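You operate a simulated robot arm through the tools that you are given. There is no shell and no other tool. Be economical: measure what you need, move in short steps, check, and stop when the job is done.

The job below is to be done with a simulated two-armed robot. You get a single attempt, and the scene is never put back.

TASK
Pat both bunched bean bags flat with the paddle.
Fine: put the paddle back, then lay the blue bag on the green one.

Only the result counts: the job must be done as asked and must still hold three seconds after the hand-in. Knocking over, shifting, dropping, spilling or breaking anything else fails it.

THE ROBOT
Two 6-joint arms with two-finger parallel grippers on one trunk, on a base that drives. Base frame: it is fixed to the floor where the robot stands at the start and does not move with it; the origin is under the middle of the robot, x ahead of it, y to its left, z up; the surface under the hand at the start is at about z = 0.8. Units: m, degrees, N and s.
The left shoulder is at the start at [0.05, 0.17, 1.259], the right one opposite. Each reaches about 1.092 m from its shoulder. Payload 1.57 kg a hand.
The tool frame of a hand sits at the grasp point between the pads (the TCP): z along the fingers, y along the line on which they close. The tips reach 0.03 m beyond it. Largest opening 0.08 m; finger width 0.017, thickness 0.012; the body of the gripper, 0.04 by 0.082 m, starts 0.08 m behind the TCP.
Orientation is that of the tool frame in the base frame, as [roll, pitch, yaw] about the fixed x, y, z axes, in that order (R = Rz(yaw) Ry(pitch) Rx(roll)). With the fingers straight down and closing along the base's y, the tool's x points along the base's -x, its y along +y and its z along -z.

THE INTERFACE
- The arms move only by the tool servo_tool. It takes "left_plan", "right_plan" or both (then of equal length, played together; a hand with none holds still); each is a list of rows, each a list of 3 entries, a list of its own where there are three numbers: the finger opening in m, from 0 to 0.08, then the shift along the tool's x, y, z in units of 100 mm (1.0 is 100 mm), then the turn, a rotation vector about the tool's x, y, z in units of 45 degrees (1.0 is 45 degrees). In form: [[hand, [dx, dy, dz], [wx, wy, wz]], ...]. A call has 1 to 20 rows; each row is the pose to reach, as a shift and turn from the pose commanded when the call began, along the tool's axes at that moment. A call with a number of a shift or a turn outside -1 to 1 is refused whole. Each row takes 0.2 s and may step no farther than 0.05 m and 8.6 degrees from the row before; otherwise, or with a gripper value out of range, the whole call is refused. Where a pose cannot be reached the arm comes as near as it can. A force on the tool above 40 N (or 10 N above the force at the start of the call, whichever is more), or a blocked arm, ends the call early, and 0.2 s more pass. Each finger travels about 0.045 m/s and halts on what it meets, pressing with about 27 N; the grip force reading is that of the motor and also rises with nothing between the fingers. The clock runs only during rows and for 0.2 s after the last one: add rows that repeat a pose to give the fingers time. The reply holds the time, the measured pose of the TCP, the force on the tool along the base axes, the opening and the grip force, in the units named above and with some noise, with the torque about the TCP (base axes, N m) and any sound that the robot's microphone picked up, and new pictures: "views" is both (left out), scene, wrist or none (wrist: the cameras of the hands that moved).
- Cameras (640 x 400 px; columns grow to the right, rows downward): "scene" is now at [0.0227, -0.0253, 1.8148]; the picture's right is [-0.36, -0.93, 0.00], its down [-0.80, 0.31, -0.52] and it looks along [0.49, -0.19, -0.85] (base axes); focal length 253 px, centre (320, 200). "left" rides on the left gripper at [0.072, 0.007, -0.122] in its tool frame; the picture's right is [-0.09, 1.00, 0.00], its down [-0.84, -0.08, -0.54] and it looks along [-0.54, -0.05, 0.84] (tool axes); focal length 238 px, centre (320, 200). "right" rides on the right gripper at [0.072, -0.007, -0.122] in its tool frame; the picture's right is [0.09, 1.00, 0.00], its down [-0.84, 0.08, -0.54] and it looks along [-0.54, 0.05, 0.84] (tool axes); focal length 238 px, centre (320, 200). There is no depth. A picture from a camera that has moved, and an enlarged one, comes with that camera's place and axes in the base frame and with its lens.
- raise_lower(by): slides the trunk up (or, below 0, down) by that many m; the arms and the scene camera ride with it, the base frame stays. It gives what a move gives, with no picture.
- drive_base(legs): drives the robot by 1 to 6 legs, each [ahead, left, turn to the left] in m, m and degrees, along the robot's own axes; the way and the turn of a leg run together, so that a leg with both is an arc; at most 1.5 m and 180 degrees a leg. The arms and the cameras ride along, it lands a little off, and it stops where it bumps. It gives what a move gives, and a new picture of the scene camera.
- turn_head(pan, tilt): turns the head with the scene camera to pan (to the left, within 86 degrees either way) and tilt (down, from -29 to 69), counted from straight ahead of the robot. It gives what a move gives, and a new picture of the scene camera.
- zoom(camera, box): a new picture of the part [left, top, right, bottom] of that camera's present view, enlarged. It takes no simulated time.
- job_done(): hands the job in; it is judged then, once.

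Work in short steps. Places have to be worked out from the pictures, the camera data and where the tool is seen: move nearer, look again, correct. Check each grasp and each placing, and mend what went wrong. You have 120 turns and 260 pictures in all, those below and enlarged ones among them. Open the grippers and draw the arms clear of the work before you hand the job in, unless the task says otherwise; then end with one line.

The tools are called after ">>>" as name(argument=value, ...) on one line, values as JSON. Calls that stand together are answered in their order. servo_tool: Moves the arms, as the interface text tells. Its arguments: {"type":"object","properties":{"left_plan":{"type":"array"},"right_plan":{"type":"array"},"views":{"type":"string","enum":["both","scene","wrist","none"]}},"required":[]} The other tools are called the same way: raise_lower (by) slides the trunk up or down; drive_base (legs) drives the base; turn_head (pan, tilt) turns the head that bears the scene camera; zoom (camera, box) takes an enlarged picture of a part of a camera's view; job_done () hands the job in.

At the start:

```text
t: 0.0
left_ee_pos: [0.6825, -0.0651, 1.149]
left_ee_rot: [180.0, 0.0, -179.9]
left_wrist_force: [-0.2, 0.3, 0.2]
left_torque: [0.02, 0.02, -0.02]
left_opening: 0.0803
left_gripper_force: 0.0
right_ee_pos: [0.4945, -0.5886, 1.1491]
right_ee_rot: [-179.9, 0.0, 179.9]
right_wrist_force: [-0.6, -0.4, -0.1]
right_torque: [-0.02, -0.01, 0.0]
right_opening: 0.0799
right_gripper_force: 0.0
trunk travel left (down, up): [-0.874, 0.096]
robot x, y, heading: [-0.0016, -0.0005, -0.2]
head pan, tilt: [-21.1, 58.5]
```

scene: 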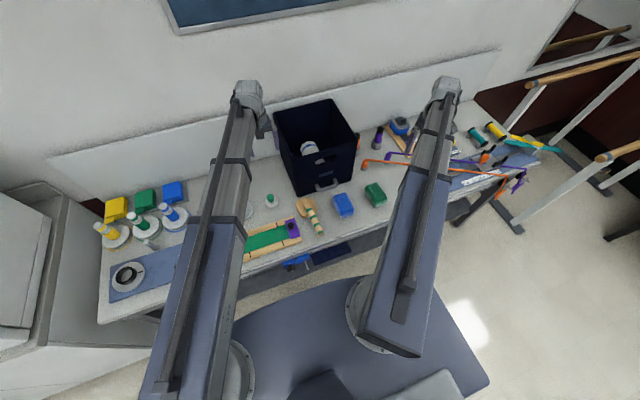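
right: 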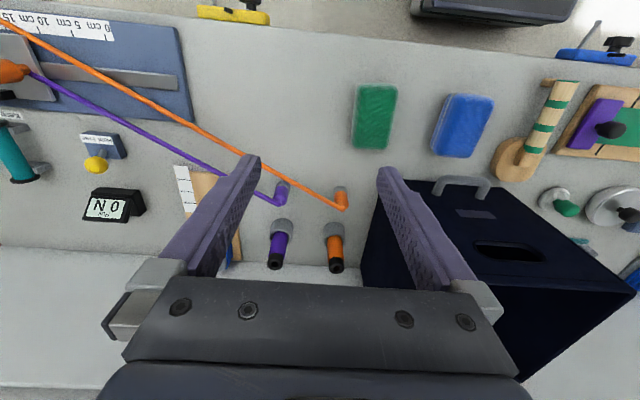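
left: 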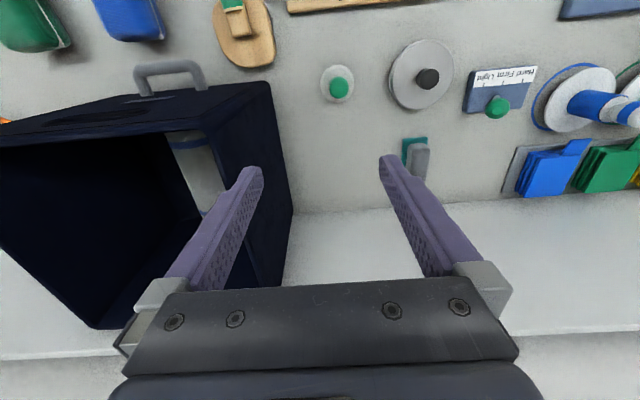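

The scene shows a blue and a green bag near the front table edge with a wooden paddle (striped handle) to their left. I zoom in to look at them.

>>> zoom(camera="scene", box=[230, 160, 410, 270])

>>> zoom(camera="right", box=[320, 60, 640, 260])

```text
3.56 times, centred on (320, 215) of scene
camera zoom: at [0.0227, -0.0253, 1.8148], right [-0.36, -0.93, 0.0], down [-0.8, 0.31, -0.52], along [0.49, -0.19, -0.85], focal length 899 px, centre (320, 147)
```

zoom: 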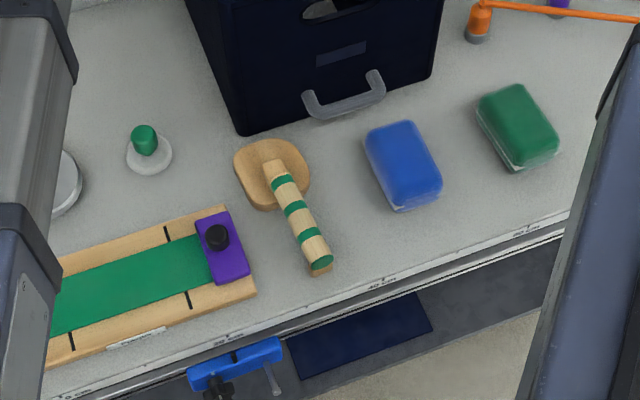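

```text
2.00 times, centred on (480, 160) of right
camera zoom: at [0.4248, -0.5954, 1.2702], right [-0.09, 1.0, 0.0], down [0.84, 0.08, 0.54], along [0.54, 0.05, -0.84], focal length 477 px, centre (0, 280)
```

zoom: 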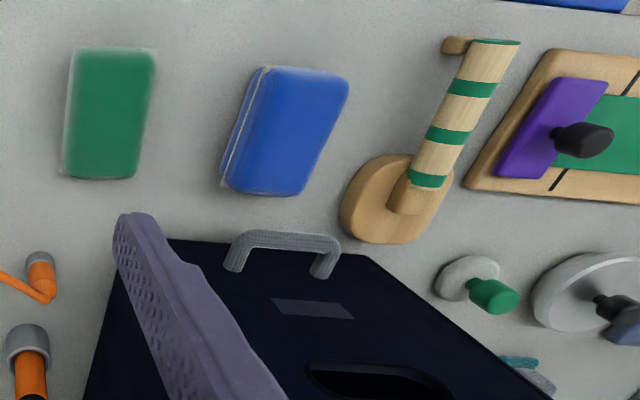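

Bags appear at about blue (0.52,-0.33), green (0.52,-0.50); paddle handle runs along x from (0.44,-0.186) to (0.58,-0.178). I move the left hand off to the left and start the right hand leftward.

>>> servo_tool(left_plan=[[0.08, [0, 0.45, 0], [0, 0, 0]], [0.08, [0, 0.9, 0], [0, 0, 0]]], right_plan=[[0.08, [0, 0.45, 0], [0, 0, 0]], [0.08, [0, 0.9, 0], [0, 0, 0]]], views="none")

>>> servo_tool(left_plan=[[0.08, [0, 0.45, 0], [0, 0, 0]], [0.08, [0, 0.9, 0], [0, 0, 0]]], right_plan=[[0.08, [0, 0.45, 0], [0, 0, 0]], [0.08, [0, 0.9, 0], [0, 0, 0]]], views="both")

```text
t: 0.6
left_ee_pos: [0.6788, 0.0246, 1.1495]
left_ee_rot: [179.9, -0.1, 179.9]
left_wrist_force: [0.0, 0.9, 1.0]
left_torque: [-0.01, -0.02, -0.01]
left_opening: 0.0798
left_gripper_force: 0.1
right_ee_pos: [0.494, -0.4998, 1.1492]
right_ee_rot: [-180.0, 0.1, 179.9]
right_wrist_force: [0.1, -0.6, -0.3]
right_torque: [0.02, -0.01, -0.01]
right_opening: 0.0799
right_gripper_force: 0.0
trunk travel left (down, up): [-0.874, 0.096]
robot x, y, heading: [-0.001, -0.0009, 0.1]
head pan, tilt: [-21.1, 58.5]
```

```text
t: 1.2
left_ee_pos: [0.6808, 0.1149, 1.149]
left_ee_rot: [-180.0, 0.0, 179.9]
left_wrist_force: [0.0, 0.0, 0.1]
left_torque: [0.01, -0.05, 0.0]
left_opening: 0.0801
left_gripper_force: 0.1
right_ee_pos: [0.4935, -0.4094, 1.1479]
right_ee_rot: [179.9, 0.0, 179.9]
right_wrist_force: [-0.4, -0.2, -0.8]
right_torque: [0.03, 0.0, -0.03]
right_opening: 0.0802
right_gripper_force: 0.1
trunk travel left (down, up): [-0.874, 0.096]
robot x, y, heading: [0.004, -0.0005, -0.2]
head pan, tilt: [-21.1, 58.5]
camera scene: at [0.0227, -0.0248, 1.8148], right [-0.36, -0.93, 0.0], down [-0.8, 0.31, -0.52], along [0.49, -0.19, -0.85], focal length 253 px, centre (320, 200)
camera right: at [0.4231, -0.4162, 1.2703], right [-0.09, 1.0, 0.0], down [0.84, 0.08, 0.54], along [0.54, 0.05, -0.84], focal length 238 px, centre (320, 200)
camera left: at [0.608, 0.1218, 1.2706], right [0.09, 1.0, 0.0], down [0.84, -0.08, 0.54], along [0.54, -0.05, -0.84], focal length 238 px, centre (320, 200)
```

scene: 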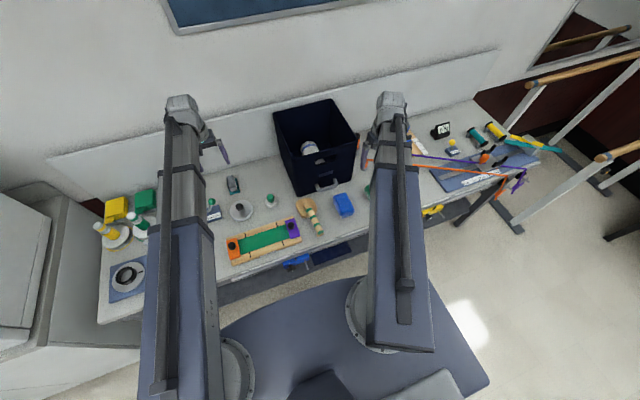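
right: 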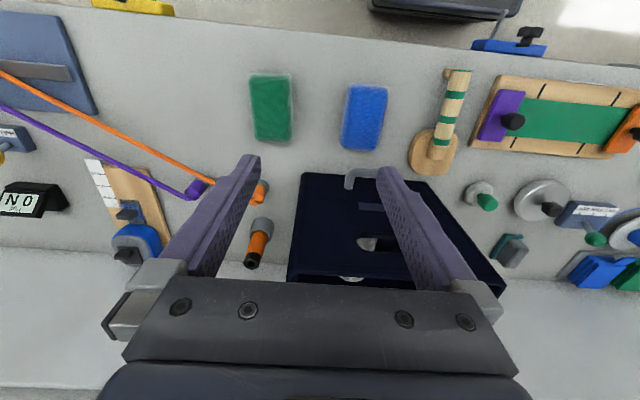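
left: 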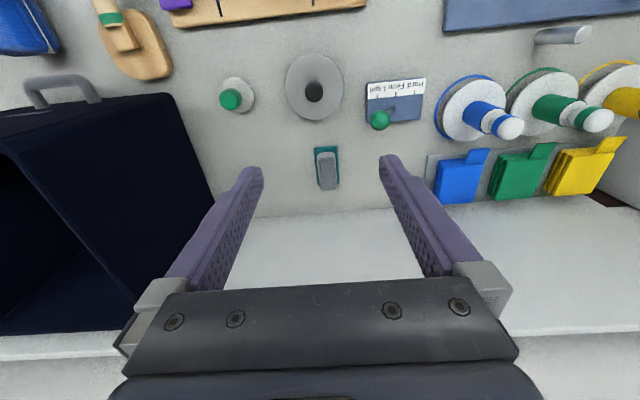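

Continue moving the right hand over the paddle, with the left hand moving away too.

>>> servo_tool(left_plan=[[0.08, [0, 0.45, 0], [0, 0, 0]], [0.08, [0, 0.9, 0], [0, 0, 0]]], right_plan=[[0.08, [0, 0.48, 0], [0, 0, 0]], [0.08, [0, 0.96, 0], [0, 0, 0]]], views="none")

>>> servo_tool(right_plan=[[0.08, [0, 0.48, 0], [0, 0, 0]], [0.08, [0, 0.96, 0], [0, 0, 0]], [0.08, [0, 0.96, 0.5], [0, 0, 0]], [0.08, [0, 0.96, 0.95], [0, 0, 0]]], views="both")

```text
t: 1.8
left_ee_pos: [0.6812, 0.2063, 1.1497]
left_ee_rot: [-179.9, 0.1, 179.9]
left_wrist_force: [0.2, 0.2, 0.8]
left_torque: [-0.03, 0.01, -0.02]
left_opening: 0.0802
left_gripper_force: 0.0
right_ee_pos: [0.4922, -0.3125, 1.1492]
right_ee_rot: [179.9, 0.0, 179.8]
right_wrist_force: [-0.1, -0.4, -1.1]
right_torque: [-0.04, -0.01, 0.03]
right_opening: 0.08
right_gripper_force: 0.1
trunk travel left (down, up): [-0.874, 0.096]
robot x, y, heading: [-0.0016, 0.0004, 0.0]
head pan, tilt: [-21.1, 58.5]
```

```text
t: 2.8
left_ee_pos: [0.6817, 0.2051, 1.1472]
left_ee_rot: [179.9, 0.0, -180.0]
left_wrist_force: [0.0, -0.6, -0.2]
left_torque: [-0.01, 0.0, 0.02]
left_opening: 0.0801
left_gripper_force: 0.0
right_ee_pos: [0.4937, -0.2165, 1.1489]
right_ee_rot: [180.0, 0.0, 180.0]
right_wrist_force: [-0.6, -0.9, 0.1]
right_torque: [0.0, 0.02, -0.02]
right_opening: 0.08
right_gripper_force: 0.0
right hand out of reach, approached as far as the arm can: row 3, 4
trunk travel left (down, up): [-0.874, 0.096]
robot x, y, heading: [-0.0017, -0.002, -0.3]
head pan, tilt: [-21.1, 58.5]
camera scene: at [0.0226, -0.0249, 1.8148], right [-0.36, -0.93, 0.0], down [-0.8, 0.31, -0.52], along [0.49, -0.19, -0.85], focal length 253 px, centre (320, 200)
camera right: at [0.4225, -0.2235, 1.2703], right [-0.09, 1.0, 0.0], down [0.84, 0.08, 0.54], along [0.54, 0.05, -0.84], focal length 238 px, centre (320, 200)
```

scene: 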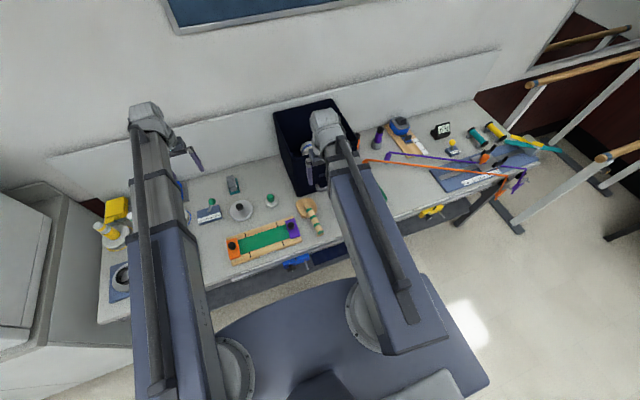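
right: 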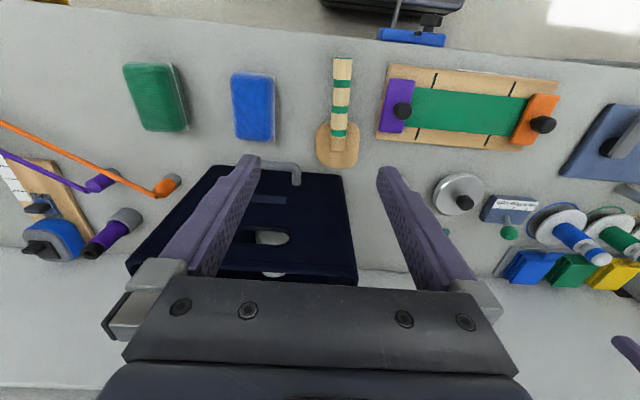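

Lowering is out of reach because the arm is too folded here; I back the base off 0.25 m to give the arm room.

>>> drive_base(legs=[[-0.25, 0, 0]])

```text
t: 4.6
left_ee_pos: [0.4252, 0.2086, 1.149]
left_ee_rot: [-180.0, 0.0, -179.8]
left_wrist_force: [-0.1, -0.1, 0.7]
left_torque: [0.0, -0.03, 0.01]
left_opening: 0.0799
left_gripper_force: 0.1
right_ee_pos: [0.2386, -0.2151, 1.149]
right_ee_rot: [180.0, 0.1, -179.8]
right_wrist_force: [-0.2, 0.4, 0.1]
right_torque: [-0.01, -0.04, -0.01]
right_opening: 0.08
right_gripper_force: 0.1
trunk travel left (down, up): [-0.874, 0.096]
robot x, y, heading: [-0.2589, -0.003, 0.1]
head pan, tilt: [-21.1, 58.5]
camera scene: at [-0.2331, -0.0256, 1.8148], right [-0.36, -0.93, 0.0], down [-0.8, 0.3, -0.52], along [0.49, -0.19, -0.85], focal length 253 px, centre (320, 200)
```

scene: 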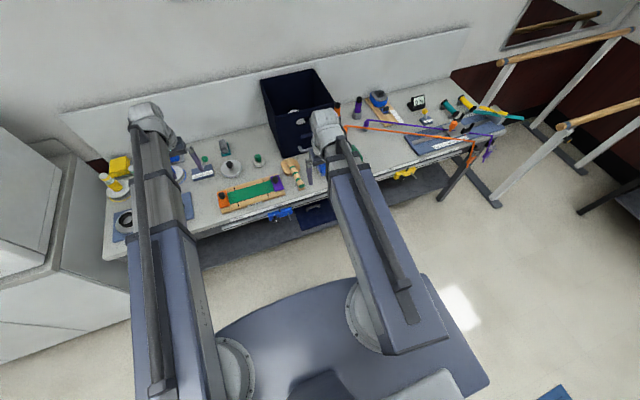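

Tilt the head up a little and move the right hand forward and down toward the paddle handle.

>>> turn_head(pan=-21, tilt=48)

>>> servo_tool(right_plan=[[0.08, [-0.33, 0.1, 0.3], [0, 0, 0]], [0.08, [-0.66, 0.2, 0.6], [0, 0, 0]], [0.08, [-0.99, 0.3, 0.9], [0, 0, 0]], [0.08, [-0.99, 0.3, 0.9], [0, 0, 0]]], views="none")

>>> servo_tool(right_plan=[[0.08, [-0.4, 0, 0.15], [0, 0, 0]], [0.08, [-0.8, 0, 0.3], [0, 0, 0]], [0.08, [-1.0, 0, 0.6], [0, 0, 0]], [0.08, [-1.0, 0, 0.6], [0, 0, 0]]], views="both")

```text
t: 5.4
left_ee_pos: [0.426, 0.2072, 1.148]
left_ee_rot: [-180.0, 0.1, -179.8]
left_wrist_force: [0.4, 0.3, -0.5]
left_torque: [0.0, 0.0, -0.02]
left_opening: 0.0797
left_gripper_force: 0.1
right_ee_pos: [0.24, -0.2147, 1.148]
right_ee_rot: [179.9, 0.1, -179.8]
right_wrist_force: [0.5, -0.4, 0.6]
right_torque: [-0.02, 0.01, -0.03]
right_opening: 0.08
right_gripper_force: 0.1
trunk travel left (down, up): [-0.874, 0.096]
robot x, y, heading: [-0.2549, 0.0014, 0.4]
head pan, tilt: [-21.0, 48.0]
camera scene: at [-0.221, -0.0292, 1.8282], right [-0.35, -0.94, 0.0], down [-0.7, 0.26, -0.67], along [0.62, -0.24, -0.74], focal length 253 px, centre (320, 200)
```

scene: 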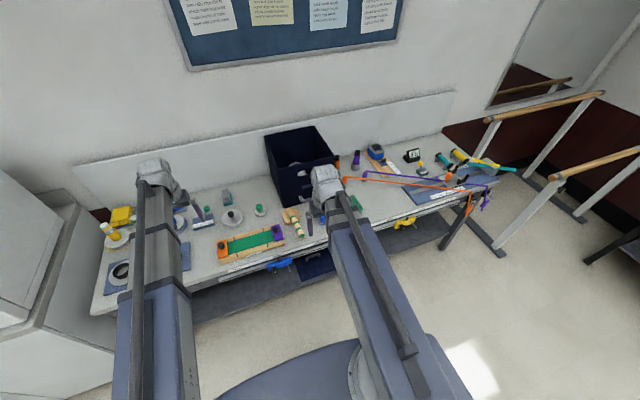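

```text
t: 6.4
left_ee_pos: [0.425, 0.2071, 1.1488]
left_ee_rot: [-180.0, -0.1, -179.7]
left_wrist_force: [0.1, -0.3, 0.2]
left_torque: [-0.01, 0.0, 0.01]
left_opening: 0.0801
left_gripper_force: 0.1
right_ee_pos: [0.339, -0.1855, 1.1496]
right_ee_rot: [179.9, 0.0, -179.7]
right_wrist_force: [-0.4, -0.2, 0.1]
right_torque: [0.0, 0.0, -0.02]
right_opening: 0.0799
right_gripper_force: 0.1
right hand out of reach, approached as far as the arm can: row 1, 2, 3, 4
trunk travel left (down, up): [-0.874, 0.096]
robot x, y, heading: [-0.2558, 0.0009, 0.1]
head pan, tilt: [-21.0, 48.0]
```

```text
t: 7.4
left_ee_pos: [0.4256, 0.2074, 1.1494]
left_ee_rot: [-180.0, 0.0, -179.8]
left_wrist_force: [-0.4, -0.4, -0.1]
left_torque: [-0.01, 0.02, 0.0]
left_opening: 0.08
left_gripper_force: 0.0
right_ee_pos: [0.4382, -0.1872, 1.149]
right_ee_rot: [-180.0, 0.0, -179.8]
right_wrist_force: [0.4, 0.6, 0.3]
right_torque: [-0.04, 0.0, 0.03]
right_opening: 0.0797
right_gripper_force: 0.1
right hand out of reach, approached as far as the arm can: row 1, 2, 3, 4
trunk travel left (down, up): [-0.874, 0.096]
robot x, y, heading: [-0.2552, -0.0019, 0.3]
head pan, tilt: [-21.0, 48.0]
camera scene: at [-0.2219, -0.0292, 1.8283], right [-0.35, -0.94, 0.0], down [-0.69, 0.26, -0.67], along [0.63, -0.24, -0.74], focal length 253 px, centre (320, 200)
camera right: at [0.3671, -0.1942, 1.2704], right [-0.1, 1.0, 0.0], down [0.84, 0.08, 0.54], along [0.54, 0.05, -0.84], focal length 238 px, centre (320, 200)
```

scene: 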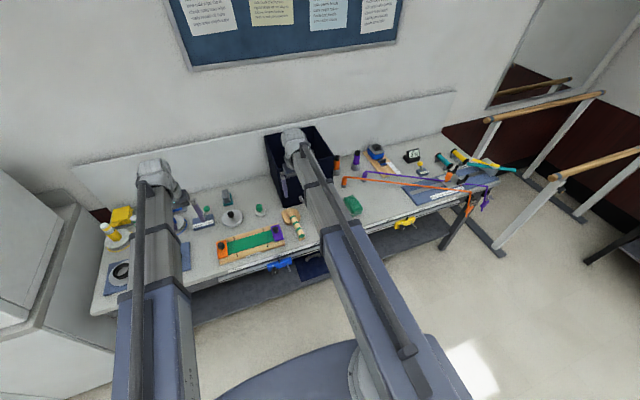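
right: 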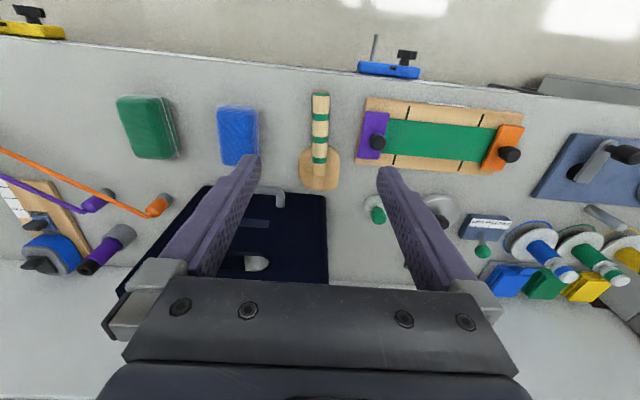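

The arm can't go below this height relative to the shoulder, so the trunk must come down. First raise the left hand, and push the right forward to x≈0.49; then lower the trunk 0.2 m.

>>> servo_tool(left_plan=[[0.08, [0, 0, -0.5], [0, 0, 0]], [0.08, [0, 0, -1.0], [0, 0, 0]]], right_plan=[[0.08, [-0.25, 0, 0], [0, 0, 0]], [0.08, [-0.5, 0, 0], [0, 0, 0]]], views="none")

>>> servo_tool(left_plan=[[0.08, [0, 0, -0.5], [0, 0, 0]], [0.08, [0, 0, -1.0], [0, 0, 0]]], views="none")

>>> raise_lower(by=-0.18)

>>> servo_tool(right_plan=[[0.08, [0, 0, 0], [0, 0, 0]]], views="both")

```text
t: 8.0
left_ee_pos: [0.4261, 0.2069, 1.1489]
left_ee_rot: [-180.0, 0.0, -179.8]
left_wrist_force: [0.0, 0.4, 0.0]
left_torque: [-0.01, -0.01, 0.04]
left_opening: 0.0801
left_gripper_force: 0.1
left hand out of reach, approached as far as the arm can: row 1, 2
right_ee_pos: [0.4867, -0.187, 1.1484]
right_ee_rot: [179.9, 0.0, -179.8]
right_wrist_force: [0.6, 0.3, -0.4]
right_torque: [0.0, -0.02, 0.0]
right_opening: 0.08
right_gripper_force: 0.1
trunk travel left (down, up): [-0.874, 0.096]
robot x, y, heading: [-0.2489, -0.0023, 0.3]
head pan, tilt: [-21.0, 48.0]
```

```text
t: 8.6
left_ee_pos: [0.4254, 0.2077, 1.149]
left_ee_rot: [-180.0, 0.0, -179.7]
left_wrist_force: [-0.1, 0.1, -0.6]
left_torque: [-0.01, -0.02, 0.0]
left_opening: 0.0798
left_gripper_force: 0.0
left hand out of reach, approached as far as the arm can: row 1, 2
right_ee_pos: [0.4876, -0.1872, 1.1483]
right_ee_rot: [180.0, 0.1, -179.8]
right_wrist_force: [0.2, 0.1, 0.6]
right_torque: [-0.04, 0.01, 0.01]
right_opening: 0.0799
right_gripper_force: 0.1
trunk travel left (down, up): [-0.874, 0.096]
robot x, y, heading: [-0.2566, 0.0024, -0.1]
head pan, tilt: [-21.0, 48.0]
```

```text
t: 10.6
left_ee_pos: [0.4262, 0.2075, 0.968]
left_ee_rot: [180.0, 0.0, -179.8]
left_wrist_force: [-0.1, 0.0, 0.3]
left_torque: [0.0, -0.05, 0.01]
left_opening: 0.08
left_gripper_force: 0.1
right_ee_pos: [0.487, -0.1859, 0.9682]
right_ee_rot: [180.0, 0.1, -179.8]
right_wrist_force: [0.2, -0.3, 0.1]
right_torque: [-0.01, 0.0, 0.02]
right_opening: 0.0799
right_gripper_force: 0.1
trunk travel left (down, up): [-0.694, 0.276]
robot x, y, heading: [-0.2551, 0.0011, 0.1]
head pan, tilt: [-21.0, 48.0]
```

```text
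t: 11.0
left_ee_pos: [0.4267, 0.208, 0.9684]
left_ee_rot: [-180.0, 0.0, -179.7]
left_wrist_force: [0.4, -0.5, 0.0]
left_torque: [0.01, -0.01, -0.01]
left_opening: 0.0799
left_gripper_force: 0.1
right_ee_pos: [0.4861, -0.1864, 0.9686]
right_ee_rot: [180.0, 0.0, -179.8]
right_wrist_force: [-0.4, 0.8, -0.2]
right_torque: [-0.02, 0.01, 0.03]
right_opening: 0.0802
right_gripper_force: 0.1
trunk travel left (down, up): [-0.694, 0.276]
robot x, y, heading: [-0.254, -0.0006, 0.0]
head pan, tilt: [-21.0, 48.0]
camera scene: at [-0.2216, -0.0292, 1.6483], right [-0.35, -0.94, 0.0], down [-0.69, 0.26, -0.67], along [0.63, -0.24, -0.74], focal length 253 px, centre (320, 200)
camera right: at [0.4166, -0.194, 1.0903], right [-0.1, 1.0, 0.0], down [0.84, 0.08, 0.54], along [0.54, 0.05, -0.84], focal length 238 px, centre (320, 200)
```

scene: 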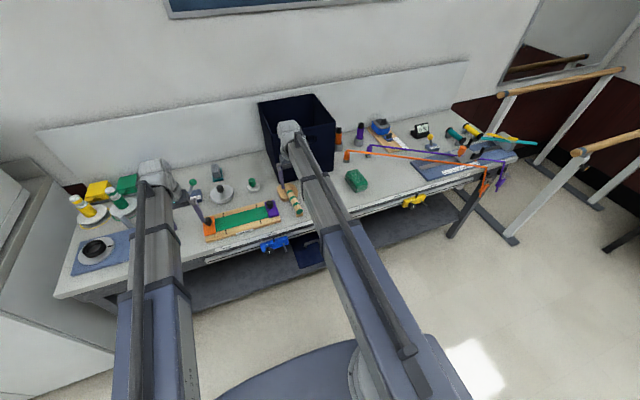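
right: 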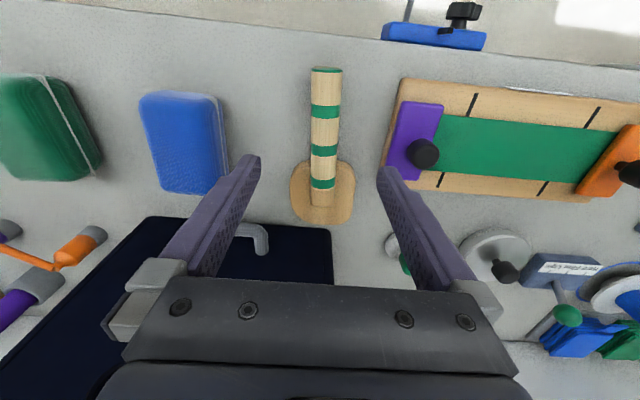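

Both up and down shifts failed earlier, so I test small vertical moves; the left hand also goes back toward the robot to clear the table before further lowering.

>>> servo_tool(left_plan=[[0.08, [0.45, 0, 0], [0, 0, 0]], [0.08, [0.95, 0, 0], [0, 0, 0]]], right_plan=[[0.08, [0, 0, 0.15], [0, 0, 0]], [0.08, [0, 0, 0.3], [0, 0, 0]]], views="wrist")

>>> zoom(camera="right", box=[240, 40, 400, 240])

```text
t: 11.6
left_ee_pos: [0.3315, 0.2054, 0.9687]
left_ee_rot: [-180.0, 0.0, -179.8]
left_wrist_force: [-0.6, 0.5, 0.8]
left_torque: [-0.04, 0.0, 0.0]
left_opening: 0.0798
left_gripper_force: 0.0
right_ee_pos: [0.4869, -0.1864, 0.9705]
right_ee_rot: [-179.9, 0.0, -179.8]
right_wrist_force: [0.5, 0.0, 0.4]
right_torque: [0.01, -0.04, -0.02]
right_opening: 0.0799
right_gripper_force: 0.0
right hand out of reach, approached as far as the arm can: row 1, 2
trunk travel left (down, up): [-0.694, 0.276]
robot x, y, heading: [-0.2523, 0.0009, 0.1]
head pan, tilt: [-21.0, 48.0]
camera right: at [0.4162, -0.1941, 1.0905], right [-0.1, 1.0, 0.0], down [0.84, 0.08, 0.54], along [0.54, 0.05, -0.84], focal length 238 px, centre (320, 200)
camera left: at [0.2568, 0.2125, 1.0909], right [0.09, 1.0, 0.0], down [0.84, -0.07, 0.54], along [0.54, -0.05, -0.84], focal length 238 px, centre (320, 200)
```

right: 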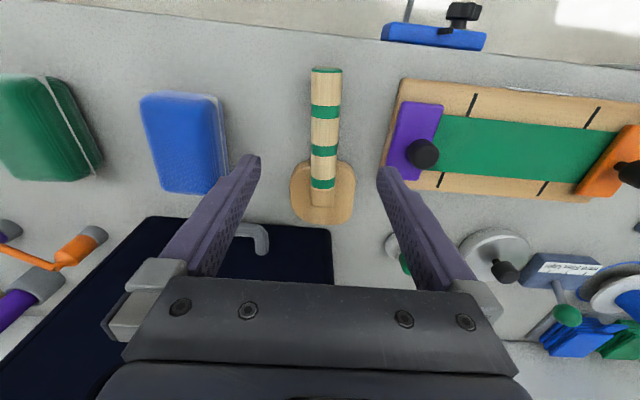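
left: 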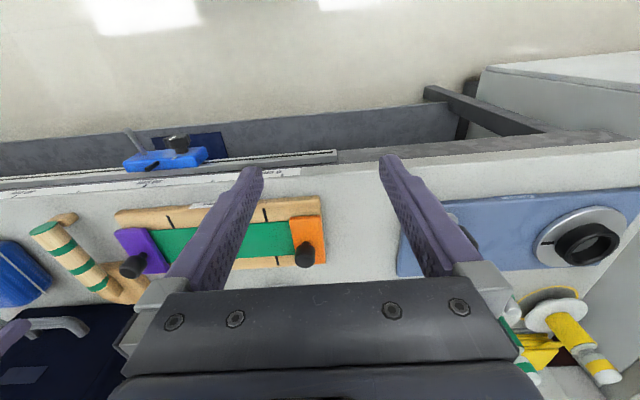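

```text
2.00 times, centred on (320, 140) of right
camera zoom: at [0.4162, -0.1941, 1.0905], right [-0.1, 1.0, 0.0], down [0.84, 0.08, 0.54], along [0.54, 0.05, -0.84], focal length 477 px, centre (320, 320)
```

zoom: 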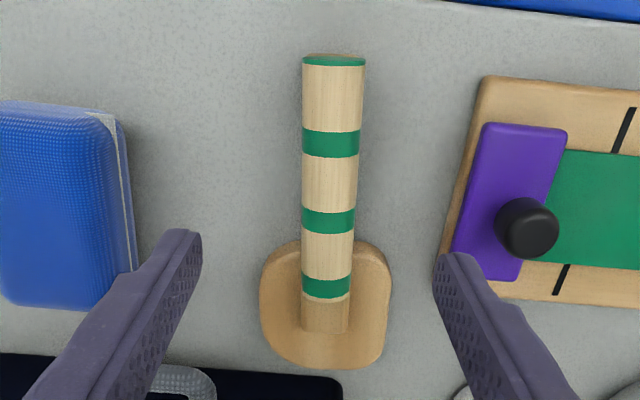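

Vertical motion comes only from the trunk. The handle axis seems about z≈0.85, yawed about 4–5°; I zoom in from the left camera to see the paddle's profile.

>>> zoom(camera="left", box=[0, 190, 160, 310])

>>> servo_tool(left_plan=[[0.08, [0.4, 0, 0], [0, 0, 0]], [0.08, [0.8, 0, 0], [0, 0, 0]]], right_plan=[[0.08, [-0.3, 0.03, 0], [0, 0, -0.05]], [0.08, [-0.55, 0.06, 0], [0, 0, -0.098]]], views="wrist")

```text
3.33 times, centred on (80, 250) of left
camera zoom: at [0.2568, 0.2125, 1.0909], right [0.09, 1.0, 0.0], down [0.84, -0.07, 0.54], along [0.54, -0.05, -0.84], focal length 794 px, centre (1120, 33)
```

zoom: 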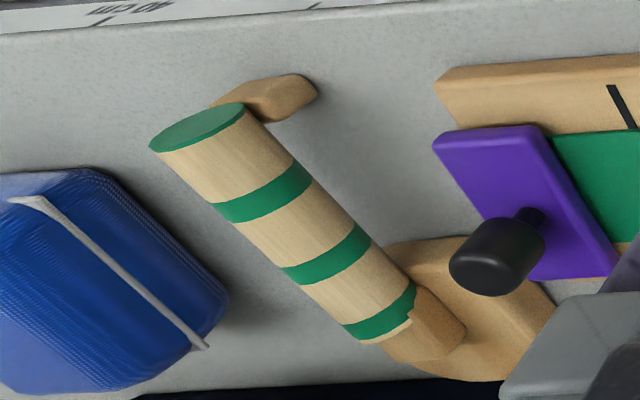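

```text
t: 12.2
left_ee_pos: [0.25, 0.2054, 0.9688]
left_ee_rot: [-180.0, 0.0, -179.8]
left_wrist_force: [1.0, 0.1, -0.4]
left_torque: [0.02, -0.03, 0.02]
left_opening: 0.0802
left_gripper_force: 0.1
right_ee_pos: [0.5417, -0.1813, 0.9685]
right_ee_rot: [-180.0, 0.0, -175.3]
right_wrist_force: [-1.2, -0.8, 0.4]
right_torque: [-0.02, 0.01, 0.01]
right_opening: 0.0799
right_gripper_force: 0.0
trunk travel left (down, up): [-0.694, 0.276]
robot x, y, heading: [-0.2517, -0.0003, -0.1]
head pan, tilt: [-21.0, 48.0]
camera right: at [0.4725, -0.1938, 1.0903], right [-0.17, 0.98, 0.0], down [0.83, 0.15, 0.54], along [0.53, 0.09, -0.84], focal length 238 px, centre (320, 200)
camera left: at [0.1772, 0.2112, 1.0907], right [0.09, 1.0, 0.0], down [0.84, -0.07, 0.54], along [0.54, -0.05, -0.84], focal length 238 px, centre (320, 200)
```

right: 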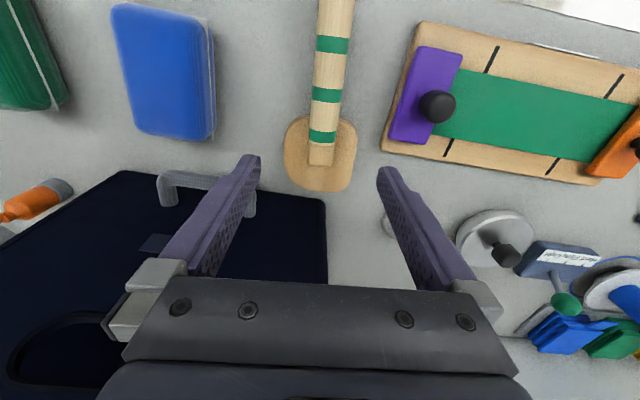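
left: 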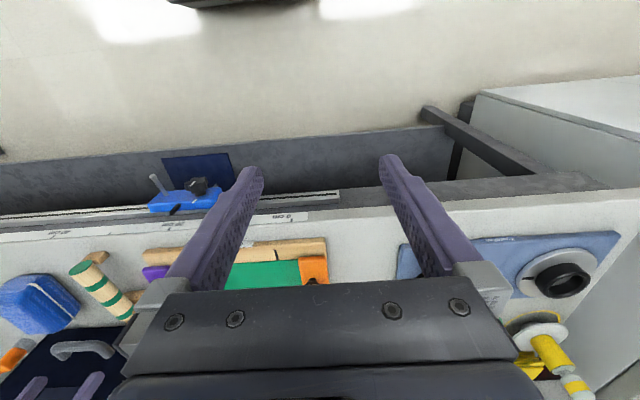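

The gripper is aligned with the handle (x≈0.54, y≈-0.18). I lower the trunk partway and look.

>>> raise_lower(by=-0.06)

>>> servo_tool(right_plan=[[0.08, [0, 0, 0], [0, 0, 0]]], views="both")

>>> zoom(camera="left", box=[0, 160, 240, 320])

```text
t: 13.2
left_ee_pos: [0.2503, 0.2044, 0.9081]
left_ee_rot: [180.0, 0.0, -179.6]
left_wrist_force: [-0.3, -0.8, 0.2]
left_torque: [-0.03, -0.01, 0.05]
left_opening: 0.08
left_gripper_force: 0.0
right_ee_pos: [0.5419, -0.1808, 0.9083]
right_ee_rot: [-180.0, 0.0, -175.2]
right_wrist_force: [0.5, 0.1, 0.9]
right_torque: [-0.01, -0.01, 0.01]
right_opening: 0.08
right_gripper_force: 0.0
trunk travel left (down, up): [-0.634, 0.336]
robot x, y, heading: [-0.2581, 0.0003, 0.3]
head pan, tilt: [-21.0, 48.0]
```

```text
t: 13.6
left_ee_pos: [0.2497, 0.205, 0.9082]
left_ee_rot: [180.0, 0.0, -179.8]
left_wrist_force: [0.1, 0.9, -0.9]
left_torque: [-0.01, 0.03, -0.02]
left_opening: 0.0799
left_gripper_force: 0.0
right_ee_pos: [0.5422, -0.1807, 0.9087]
right_ee_rot: [180.0, -0.1, -175.3]
right_wrist_force: [0.4, -0.6, 0.1]
right_torque: [-0.01, 0.02, -0.03]
right_opening: 0.0802
right_gripper_force: 0.2
trunk travel left (down, up): [-0.634, 0.336]
robot x, y, heading: [-0.2553, -0.0009, 0.2]
head pan, tilt: [-21.0, 48.0]
camera scene: at [-0.2216, -0.0292, 1.5883], right [-0.35, -0.94, 0.0], down [-0.69, 0.26, -0.67], along [0.63, -0.24, -0.74], focal length 253 px, centre (320, 200)
camera right: at [0.4721, -0.1937, 1.0303], right [-0.17, 0.98, 0.0], down [0.83, 0.15, 0.54], along [0.53, 0.09, -0.84], focal length 238 px, centre (320, 200)
```

scene: 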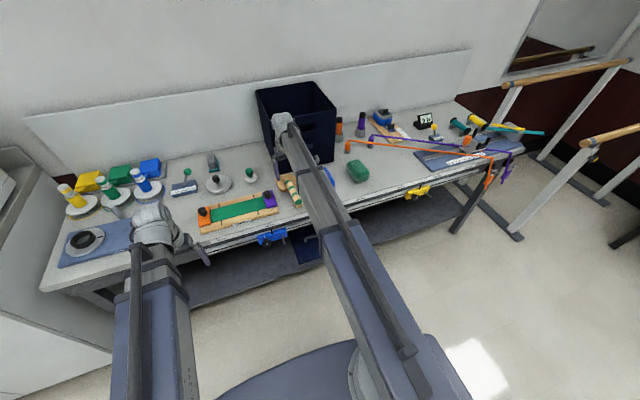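
right: 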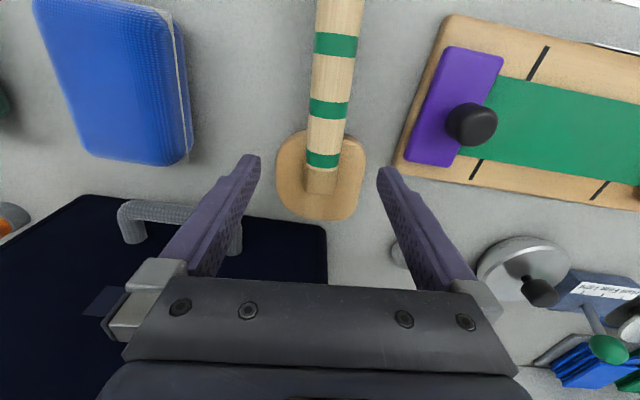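

```text
2.50 times, centred on (120, 240) of left
camera zoom: at [0.1779, 0.2113, 1.0307], right [0.09, 1.0, 0.0], down [0.84, -0.07, 0.54], along [0.54, -0.05, -0.84], focal length 596 px, centre (820, 100)
```

zoom: 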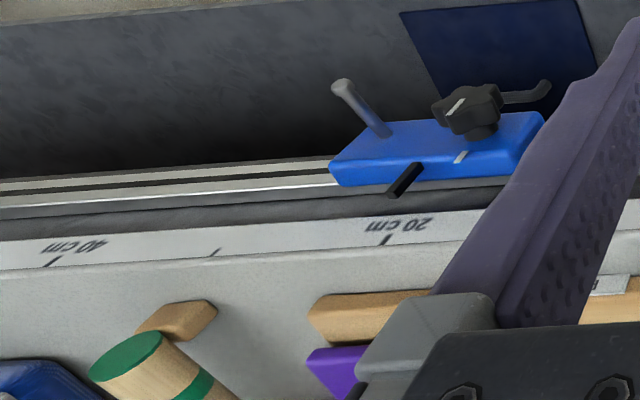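

The fingers straddle the handle well. Lower to TCP z≈0.857 and check.

>>> raise_lower(by=-0.05)

>>> servo_tool(right_plan=[[0.08, [0, 0, 0], [0, 0, 0]]], views="wrist")

>>> zoom(camera="scene", box=[230, 140, 370, 230])

```text
t: 14.5
left_ee_pos: [0.2494, 0.2051, 0.8591]
left_ee_rot: [179.8, 0.0, -179.8]
left_wrist_force: [0.1, 0.3, -0.2]
left_torque: [0.03, 0.0, 0.01]
left_opening: 0.0799
left_gripper_force: 0.0
right_ee_pos: [0.5415, -0.1826, 0.8595]
right_ee_rot: [179.9, 0.1, -175.4]
right_wrist_force: [-0.3, -0.8, 0.9]
right_torque: [-0.01, 0.0, 0.01]
right_opening: 0.0802
right_gripper_force: 0.1
trunk travel left (down, up): [-0.584, 0.386]
robot x, y, heading: [-0.256, 0.0045, 0.1]
head pan, tilt: [-21.0, 48.0]
```

```text
t: 14.9
left_ee_pos: [0.249, 0.2052, 0.8588]
left_ee_rot: [-179.9, 0.0, -179.7]
left_wrist_force: [0.1, 0.2, -0.6]
left_torque: [0.01, 0.0, 0.0]
left_opening: 0.0802
left_gripper_force: 0.0
right_ee_pos: [0.5416, -0.1816, 0.8583]
right_ee_rot: [-179.9, 0.1, -175.4]
right_wrist_force: [0.1, 0.4, -0.1]
right_torque: [-0.03, 0.0, 0.02]
right_opening: 0.08
right_gripper_force: 0.0
trunk travel left (down, up): [-0.584, 0.386]
robot x, y, heading: [-0.2532, -0.0032, 0.2]
head pan, tilt: [-21.0, 48.0]
camera right: at [0.4721, -0.1937, 0.9803], right [-0.17, 0.98, 0.0], down [0.83, 0.15, 0.54], along [0.53, 0.09, -0.84], focal length 238 px, centre (320, 200)
```

right: 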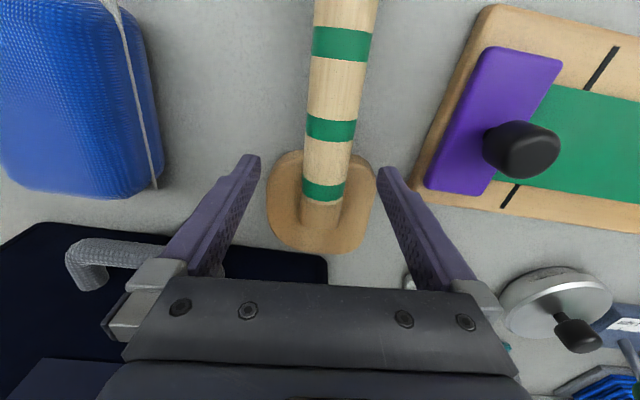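

```text
4.44 times, centred on (300, 185) of scene
camera zoom: at [-0.2216, -0.0292, 1.5383], right [-0.35, -0.94, 0.0], down [-0.69, 0.26, -0.67], along [0.63, -0.24, -0.74], focal length 1123 px, centre (409, 267)
```

zoom: 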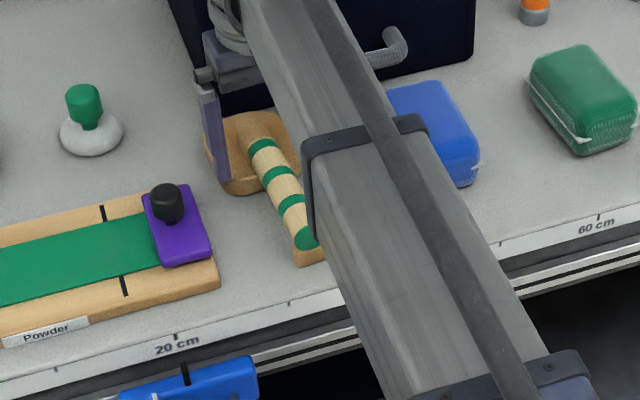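

Handle axis is slightly below the TCP. Lower 8 mm more and close on the handle.

>>> raise_lower(by=-0.008)

>>> servo_tool(right_plan=[[0.06, [0, 0, 0], [0, 0, 0]], [0.04, [0, 0, 0], [0, 0, 0]], [0.02, [0, 0, 0], [0, 0, 0]], [0.0, [0, 0, 0], [0, 0, 0]], [0.0, [0, 0, 0], [0, 0, 0]], [0.0, [0, 0, 0], [0, 0, 0]], [0.0, [0, 0, 0], [0, 0, 0]]], views="wrist")

```text
t: 15.4
left_ee_pos: [0.2509, 0.2054, 0.8515]
left_ee_rot: [-179.9, 0.0, -179.7]
left_wrist_force: [-0.3, -0.1, 0.2]
left_torque: [-0.01, -0.02, -0.01]
left_opening: 0.08
left_gripper_force: 0.0
right_ee_pos: [0.5424, -0.1812, 0.8517]
right_ee_rot: [-179.9, 0.0, -175.2]
right_wrist_force: [-0.3, 0.4, -0.2]
right_torque: [0.04, -0.02, 0.01]
right_opening: 0.0799
right_gripper_force: 0.0
trunk travel left (down, up): [-0.576, 0.394]
robot x, y, heading: [-0.253, -0.0006, -0.1]
head pan, tilt: [-21.0, 48.0]
```

```text
t: 17.1
left_ee_pos: [0.2506, 0.2053, 0.8497]
left_ee_rot: [180.0, 0.0, -179.8]
left_wrist_force: [0.5, 0.2, 0.5]
left_torque: [0.01, 0.02, 0.03]
left_opening: 0.08
left_gripper_force: 0.1
right_ee_pos: [0.5415, -0.1813, 0.8506]
right_ee_rot: [180.0, 0.0, -175.3]
right_wrist_force: [-0.4, -0.2, -0.6]
right_torque: [0.04, -0.01, -0.04]
right_opening: 0.0642
right_gripper_force: 27.2
trunk travel left (down, up): [-0.576, 0.394]
robot x, y, heading: [-0.2523, 0.0021, -0.0]
head pan, tilt: [-21.0, 48.0]
camera right: at [0.4721, -0.1937, 0.9722], right [-0.17, 0.98, 0.0], down [0.83, 0.15, 0.54], along [0.53, 0.09, -0.84], focal length 238 px, centre (320, 200)
```

right: 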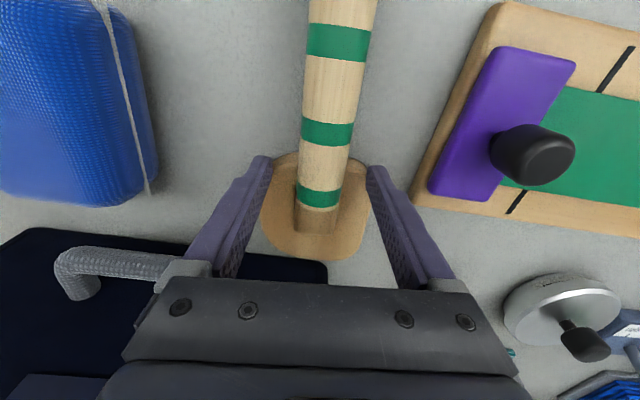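

The fingers met the head's edges (opening 0.064), so the head is thick. I open, slide back 3 cm along the handle, and close there.

>>> servo_tool(right_plan=[[0.08, [0, 0, 0], [0, 0, 0]], [0.08, [0, 0, 0], [0, 0, 0]], [0.08, [0.15, 0, 0], [0, 0, 0]], [0.08, [0.3, 0, 0], [0, 0, 0]], [0.08, [0.3, 0, 0], [0, 0, 0]]], views="wrist")

>>> zoom(camera="left", box=[0, 200, 160, 300])

```text
t: 18.2
left_ee_pos: [0.2493, 0.2062, 0.8515]
left_ee_rot: [180.0, 0.0, -179.7]
left_wrist_force: [0.0, 0.9, 0.4]
left_torque: [0.01, -0.01, -0.01]
left_opening: 0.0799
left_gripper_force: 0.1
right_ee_pos: [0.5127, -0.183, 0.85]
right_ee_rot: [-179.9, 0.0, -175.3]
right_wrist_force: [-1.0, -0.2, 1.0]
right_torque: [-0.01, 0.02, 0.02]
right_opening: 0.0799
right_gripper_force: 0.1
trunk travel left (down, up): [-0.576, 0.394]
robot x, y, heading: [-0.2547, 0.0001, 0.3]
head pan, tilt: [-21.0, 48.0]
camera right: at [0.4427, -0.1954, 0.9722], right [-0.17, 0.98, 0.0], down [0.83, 0.15, 0.54], along [0.53, 0.09, -0.84], focal length 238 px, centre (320, 200)
```

right: 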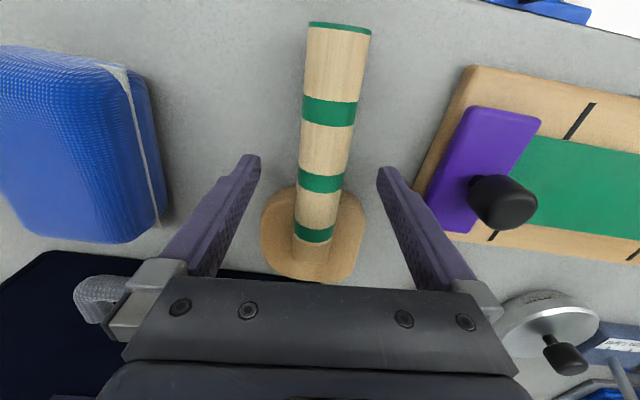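

```text
4.00 times, centred on (80, 250) of left
camera zoom: at [0.178, 0.2113, 0.9726], right [0.09, 1.0, 0.0], down [0.84, -0.07, 0.54], along [0.54, -0.05, -0.84], focal length 953 px, centre (1280, 0)
```

zoom: 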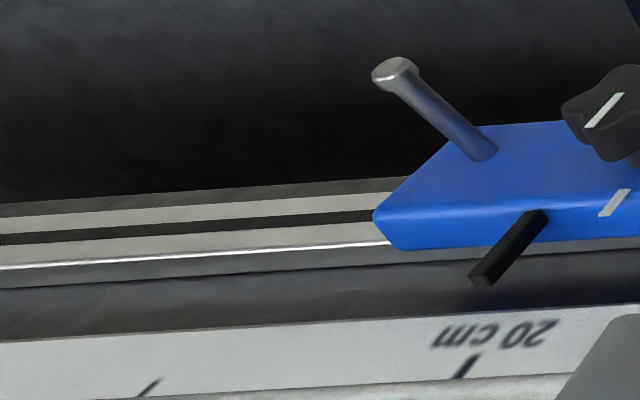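

The head edge is at x≈0.534, clear of the fingers at 0.513. Close on the handle.

>>> servo_tool(right_plan=[[0.06, [0, 0, 0], [0, 0, 0]], [0.04, [0, 0, 0], [0, 0, 0]], [0.02, [0, 0, 0], [0, 0, 0]], [0.0, [0, 0, 0], [0, 0, 0]], [0.0, [0, 0, 0], [0, 0, 0]], [0.0, [0, 0, 0], [0, 0, 0]], [0.0, [0, 0, 0], [0, 0, 0]]], views="wrist")

```text
t: 19.9
left_ee_pos: [0.2492, 0.2046, 0.8515]
left_ee_rot: [180.0, -0.1, -179.8]
left_wrist_force: [0.7, 0.2, -0.6]
left_torque: [0.01, 0.03, 0.0]
left_opening: 0.0799
left_gripper_force: 0.0
right_ee_pos: [0.5126, -0.1832, 0.8501]
right_ee_rot: [-179.9, 0.0, -175.3]
right_wrist_force: [-0.5, -0.1, 0.6]
right_torque: [-0.04, -0.03, -0.06]
right_opening: 0.0292
right_gripper_force: 27.1
trunk travel left (down, up): [-0.576, 0.394]
robot x, y, heading: [-0.2561, -0.0015, 0.3]
head pan, tilt: [-21.0, 48.0]
camera right: at [0.4428, -0.1954, 0.9722], right [-0.17, 0.98, 0.0], down [0.83, 0.15, 0.54], along [0.53, 0.09, -0.84], focal length 238 px, centre (320, 200)
```

right: 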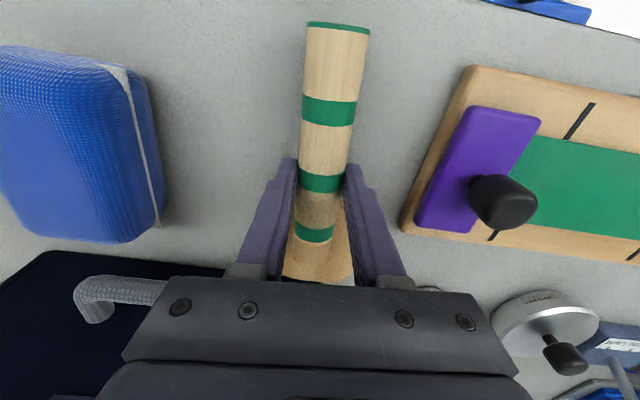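

Good grip (0.029). Recorded paddle home: TCP (0.5126,-0.1832,0.850), yaw -175.3. Lift with the trunk by 0.1 and draw back from the box.

>>> raise_lower(by=0.1)

>>> servo_tool(right_plan=[[0.0, [0.3, 0, 0], [0, 0, 0]], [0.0, [0.6, -0.05, 0], [0, 0, 0]], [0.0, [0.6, -0.5, 0], [0, 0, 0]], [0.0, [0.6, -0.95, 0], [0, 0, 0]], [0.0, [0.6, -0.95, 0], [0, 0, 0]]], views="both")

```text
t: 21.2
left_ee_pos: [0.2519, 0.2052, 0.9505]
left_ee_rot: [180.0, 0.0, -179.7]
left_wrist_force: [0.6, -1.8, -0.2]
left_torque: [-0.01, 0.01, 0.02]
left_opening: 0.0798
left_gripper_force: 0.1
right_ee_pos: [0.5121, -0.1829, 0.95]
right_ee_rot: [-180.0, 0.0, -175.2]
right_wrist_force: [-0.2, -0.4, -0.1]
right_torque: [-0.01, 0.02, 0.01]
right_opening: 0.0294
right_gripper_force: 26.9
trunk travel left (down, up): [-0.676, 0.294]
robot x, y, heading: [-0.254, 0.0025, -0.0]
head pan, tilt: [-21.0, 48.0]
```

```text
t: 22.4
left_ee_pos: [0.2501, 0.2043, 0.9507]
left_ee_rot: [-180.0, 0.0, -179.7]
left_wrist_force: [0.3, 0.3, 0.7]
left_torque: [0.05, -0.01, 0.02]
left_opening: 0.0799
left_gripper_force: 0.0
right_ee_pos: [0.4617, -0.2811, 0.9505]
right_ee_rot: [-179.9, 0.0, -175.4]
right_wrist_force: [-0.4, 0.4, -3.0]
right_torque: [0.0, 0.02, -0.03]
right_opening: 0.0291
right_gripper_force: 26.5
trunk travel left (down, up): [-0.676, 0.294]
robot x, y, heading: [-0.2534, -0.0031, 0.3]
head pan, tilt: [-21.0, 48.0]
camera scene: at [-0.2214, -0.029, 1.6302], right [-0.35, -0.94, 0.0], down [-0.69, 0.26, -0.67], along [0.63, -0.24, -0.74], focal length 253 px, centre (320, 200)
camera right: at [0.3915, -0.2936, 1.0722], right [-0.17, 0.98, 0.0], down [0.83, 0.15, 0.54], along [0.53, 0.09, -0.84], focal length 238 px, centre (320, 200)
```

scene: 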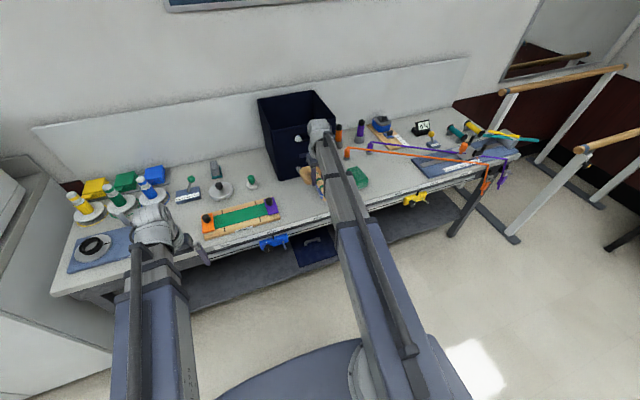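
right: 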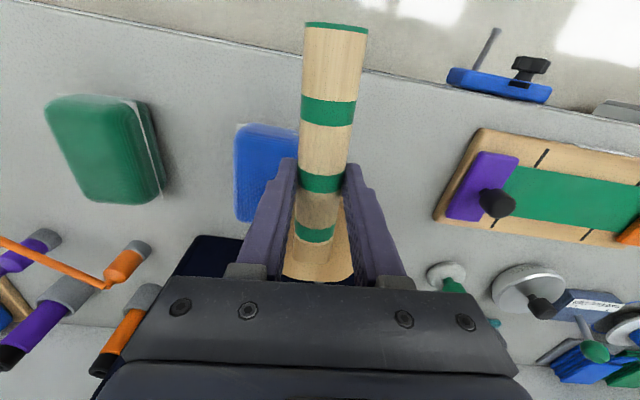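

Paddle is held. Move it over the blue bag (TCP ≈ (0.452,-0.339)) and lower to just above.

>>> servo_tool(right_plan=[[0.0, [0.08, -0.3, 0], [0, 0, 0]], [0.0, [0.14, -0.57, 0], [0, 0, 0]], [0.0, [0.14, -0.57, 0], [0, 0, 0]]], views="none")

>>> raise_lower(by=-0.04)

>>> servo_tool(right_plan=[[0.0, [0, 0, 0], [0, 0, 0]]], views="both")

>>> zoom(camera="scene", box=[260, 120, 400, 220])

```text
t: 23.2
left_ee_pos: [0.2512, 0.2047, 0.9502]
left_ee_rot: [-180.0, -0.1, -179.7]
left_wrist_force: [-1.3, 0.0, -0.6]
left_torque: [0.02, -0.01, 0.0]
left_opening: 0.0798
left_gripper_force: 0.2
right_ee_pos: [0.4516, -0.3391, 0.9507]
right_ee_rot: [-180.0, 0.0, -175.3]
right_wrist_force: [-0.2, -0.2, -0.9]
right_torque: [-0.01, 0.02, 0.0]
right_opening: 0.0291
right_gripper_force: 26.9
trunk travel left (down, up): [-0.676, 0.294]
robot x, y, heading: [-0.2508, -0.0024, 0.0]
head pan, tilt: [-21.0, 48.0]
```

```text
t: 24.0
left_ee_pos: [0.2507, 0.2047, 0.9116]
left_ee_rot: [180.0, -0.1, -179.8]
left_wrist_force: [0.4, -0.1, 0.7]
left_torque: [-0.04, 0.0, -0.01]
left_opening: 0.0799
left_gripper_force: 0.0
right_ee_pos: [0.4513, -0.3391, 0.9116]
right_ee_rot: [-180.0, 0.0, -175.4]
right_wrist_force: [-0.7, -1.4, 5.8]
right_torque: [-0.08, -0.19, -0.06]
right_opening: 0.029
right_gripper_force: 26.9
trunk travel left (down, up): [-0.636, 0.334]
robot x, y, heading: [-0.2558, -0.0048, 0.2]
head pan, tilt: [-21.0, 48.0]
```

```text
t: 24.4
left_ee_pos: [0.25, 0.2055, 0.9121]
left_ee_rot: [179.9, 0.1, -179.8]
left_wrist_force: [0.3, -0.2, -0.1]
left_torque: [0.03, 0.04, -0.02]
left_opening: 0.08
left_gripper_force: 0.0
right_ee_pos: [0.4516, -0.3396, 0.9113]
right_ee_rot: [180.0, 0.1, -175.5]
right_wrist_force: [-1.7, -1.4, 5.8]
right_torque: [-0.04, -0.13, -0.01]
right_opening: 0.0294
right_gripper_force: 27.2
trunk travel left (down, up): [-0.636, 0.334]
robot x, y, heading: [-0.256, -0.0, 0.3]
head pan, tilt: [-21.0, 48.0]
camera scene: at [-0.2223, -0.0291, 1.5903], right [-0.35, -0.94, 0.0], down [-0.69, 0.26, -0.67], along [0.63, -0.24, -0.74], focal length 253 px, centre (320, 200)
camera right: at [0.3814, -0.3524, 1.0326], right [-0.17, 0.98, 0.0], down [0.83, 0.15, 0.54], along [0.53, 0.09, -0.84], focal length 238 px, centre (320, 200)
```

scene: 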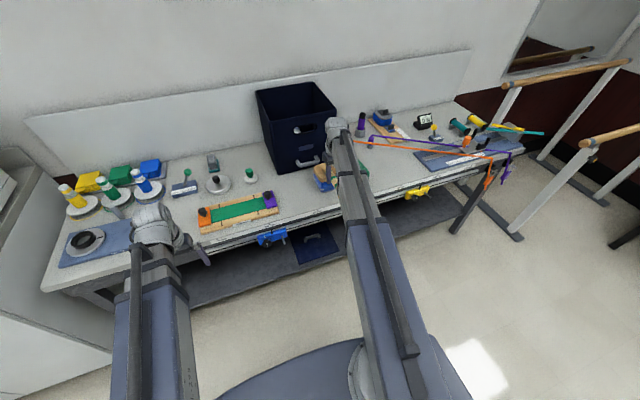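
right: 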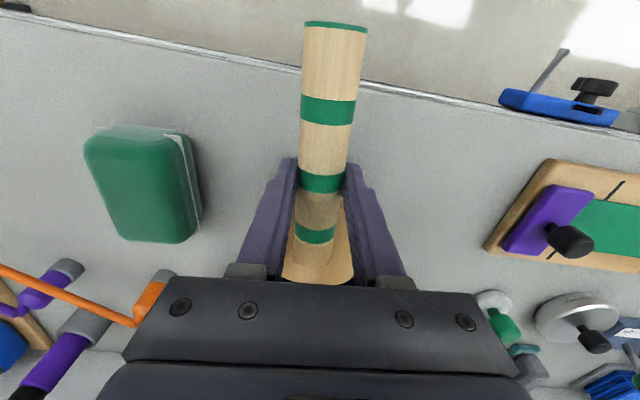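

```text
4.00 times, centred on (330, 170) of scene
camera zoom: at [-0.2223, -0.0291, 1.5903], right [-0.35, -0.94, 0.0], down [-0.69, 0.26, -0.67], along [0.63, -0.24, -0.74], focal length 1011 px, centre (280, 320)
```

zoom: 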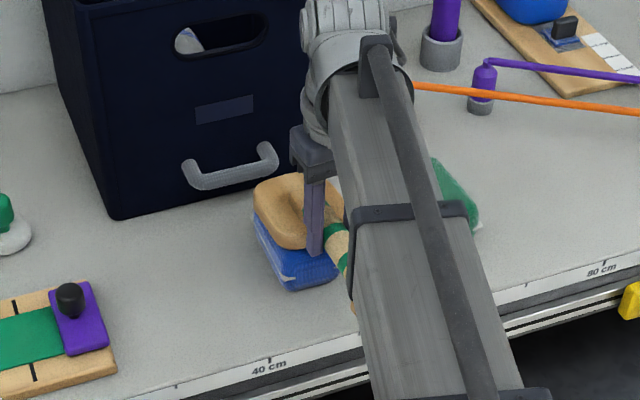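

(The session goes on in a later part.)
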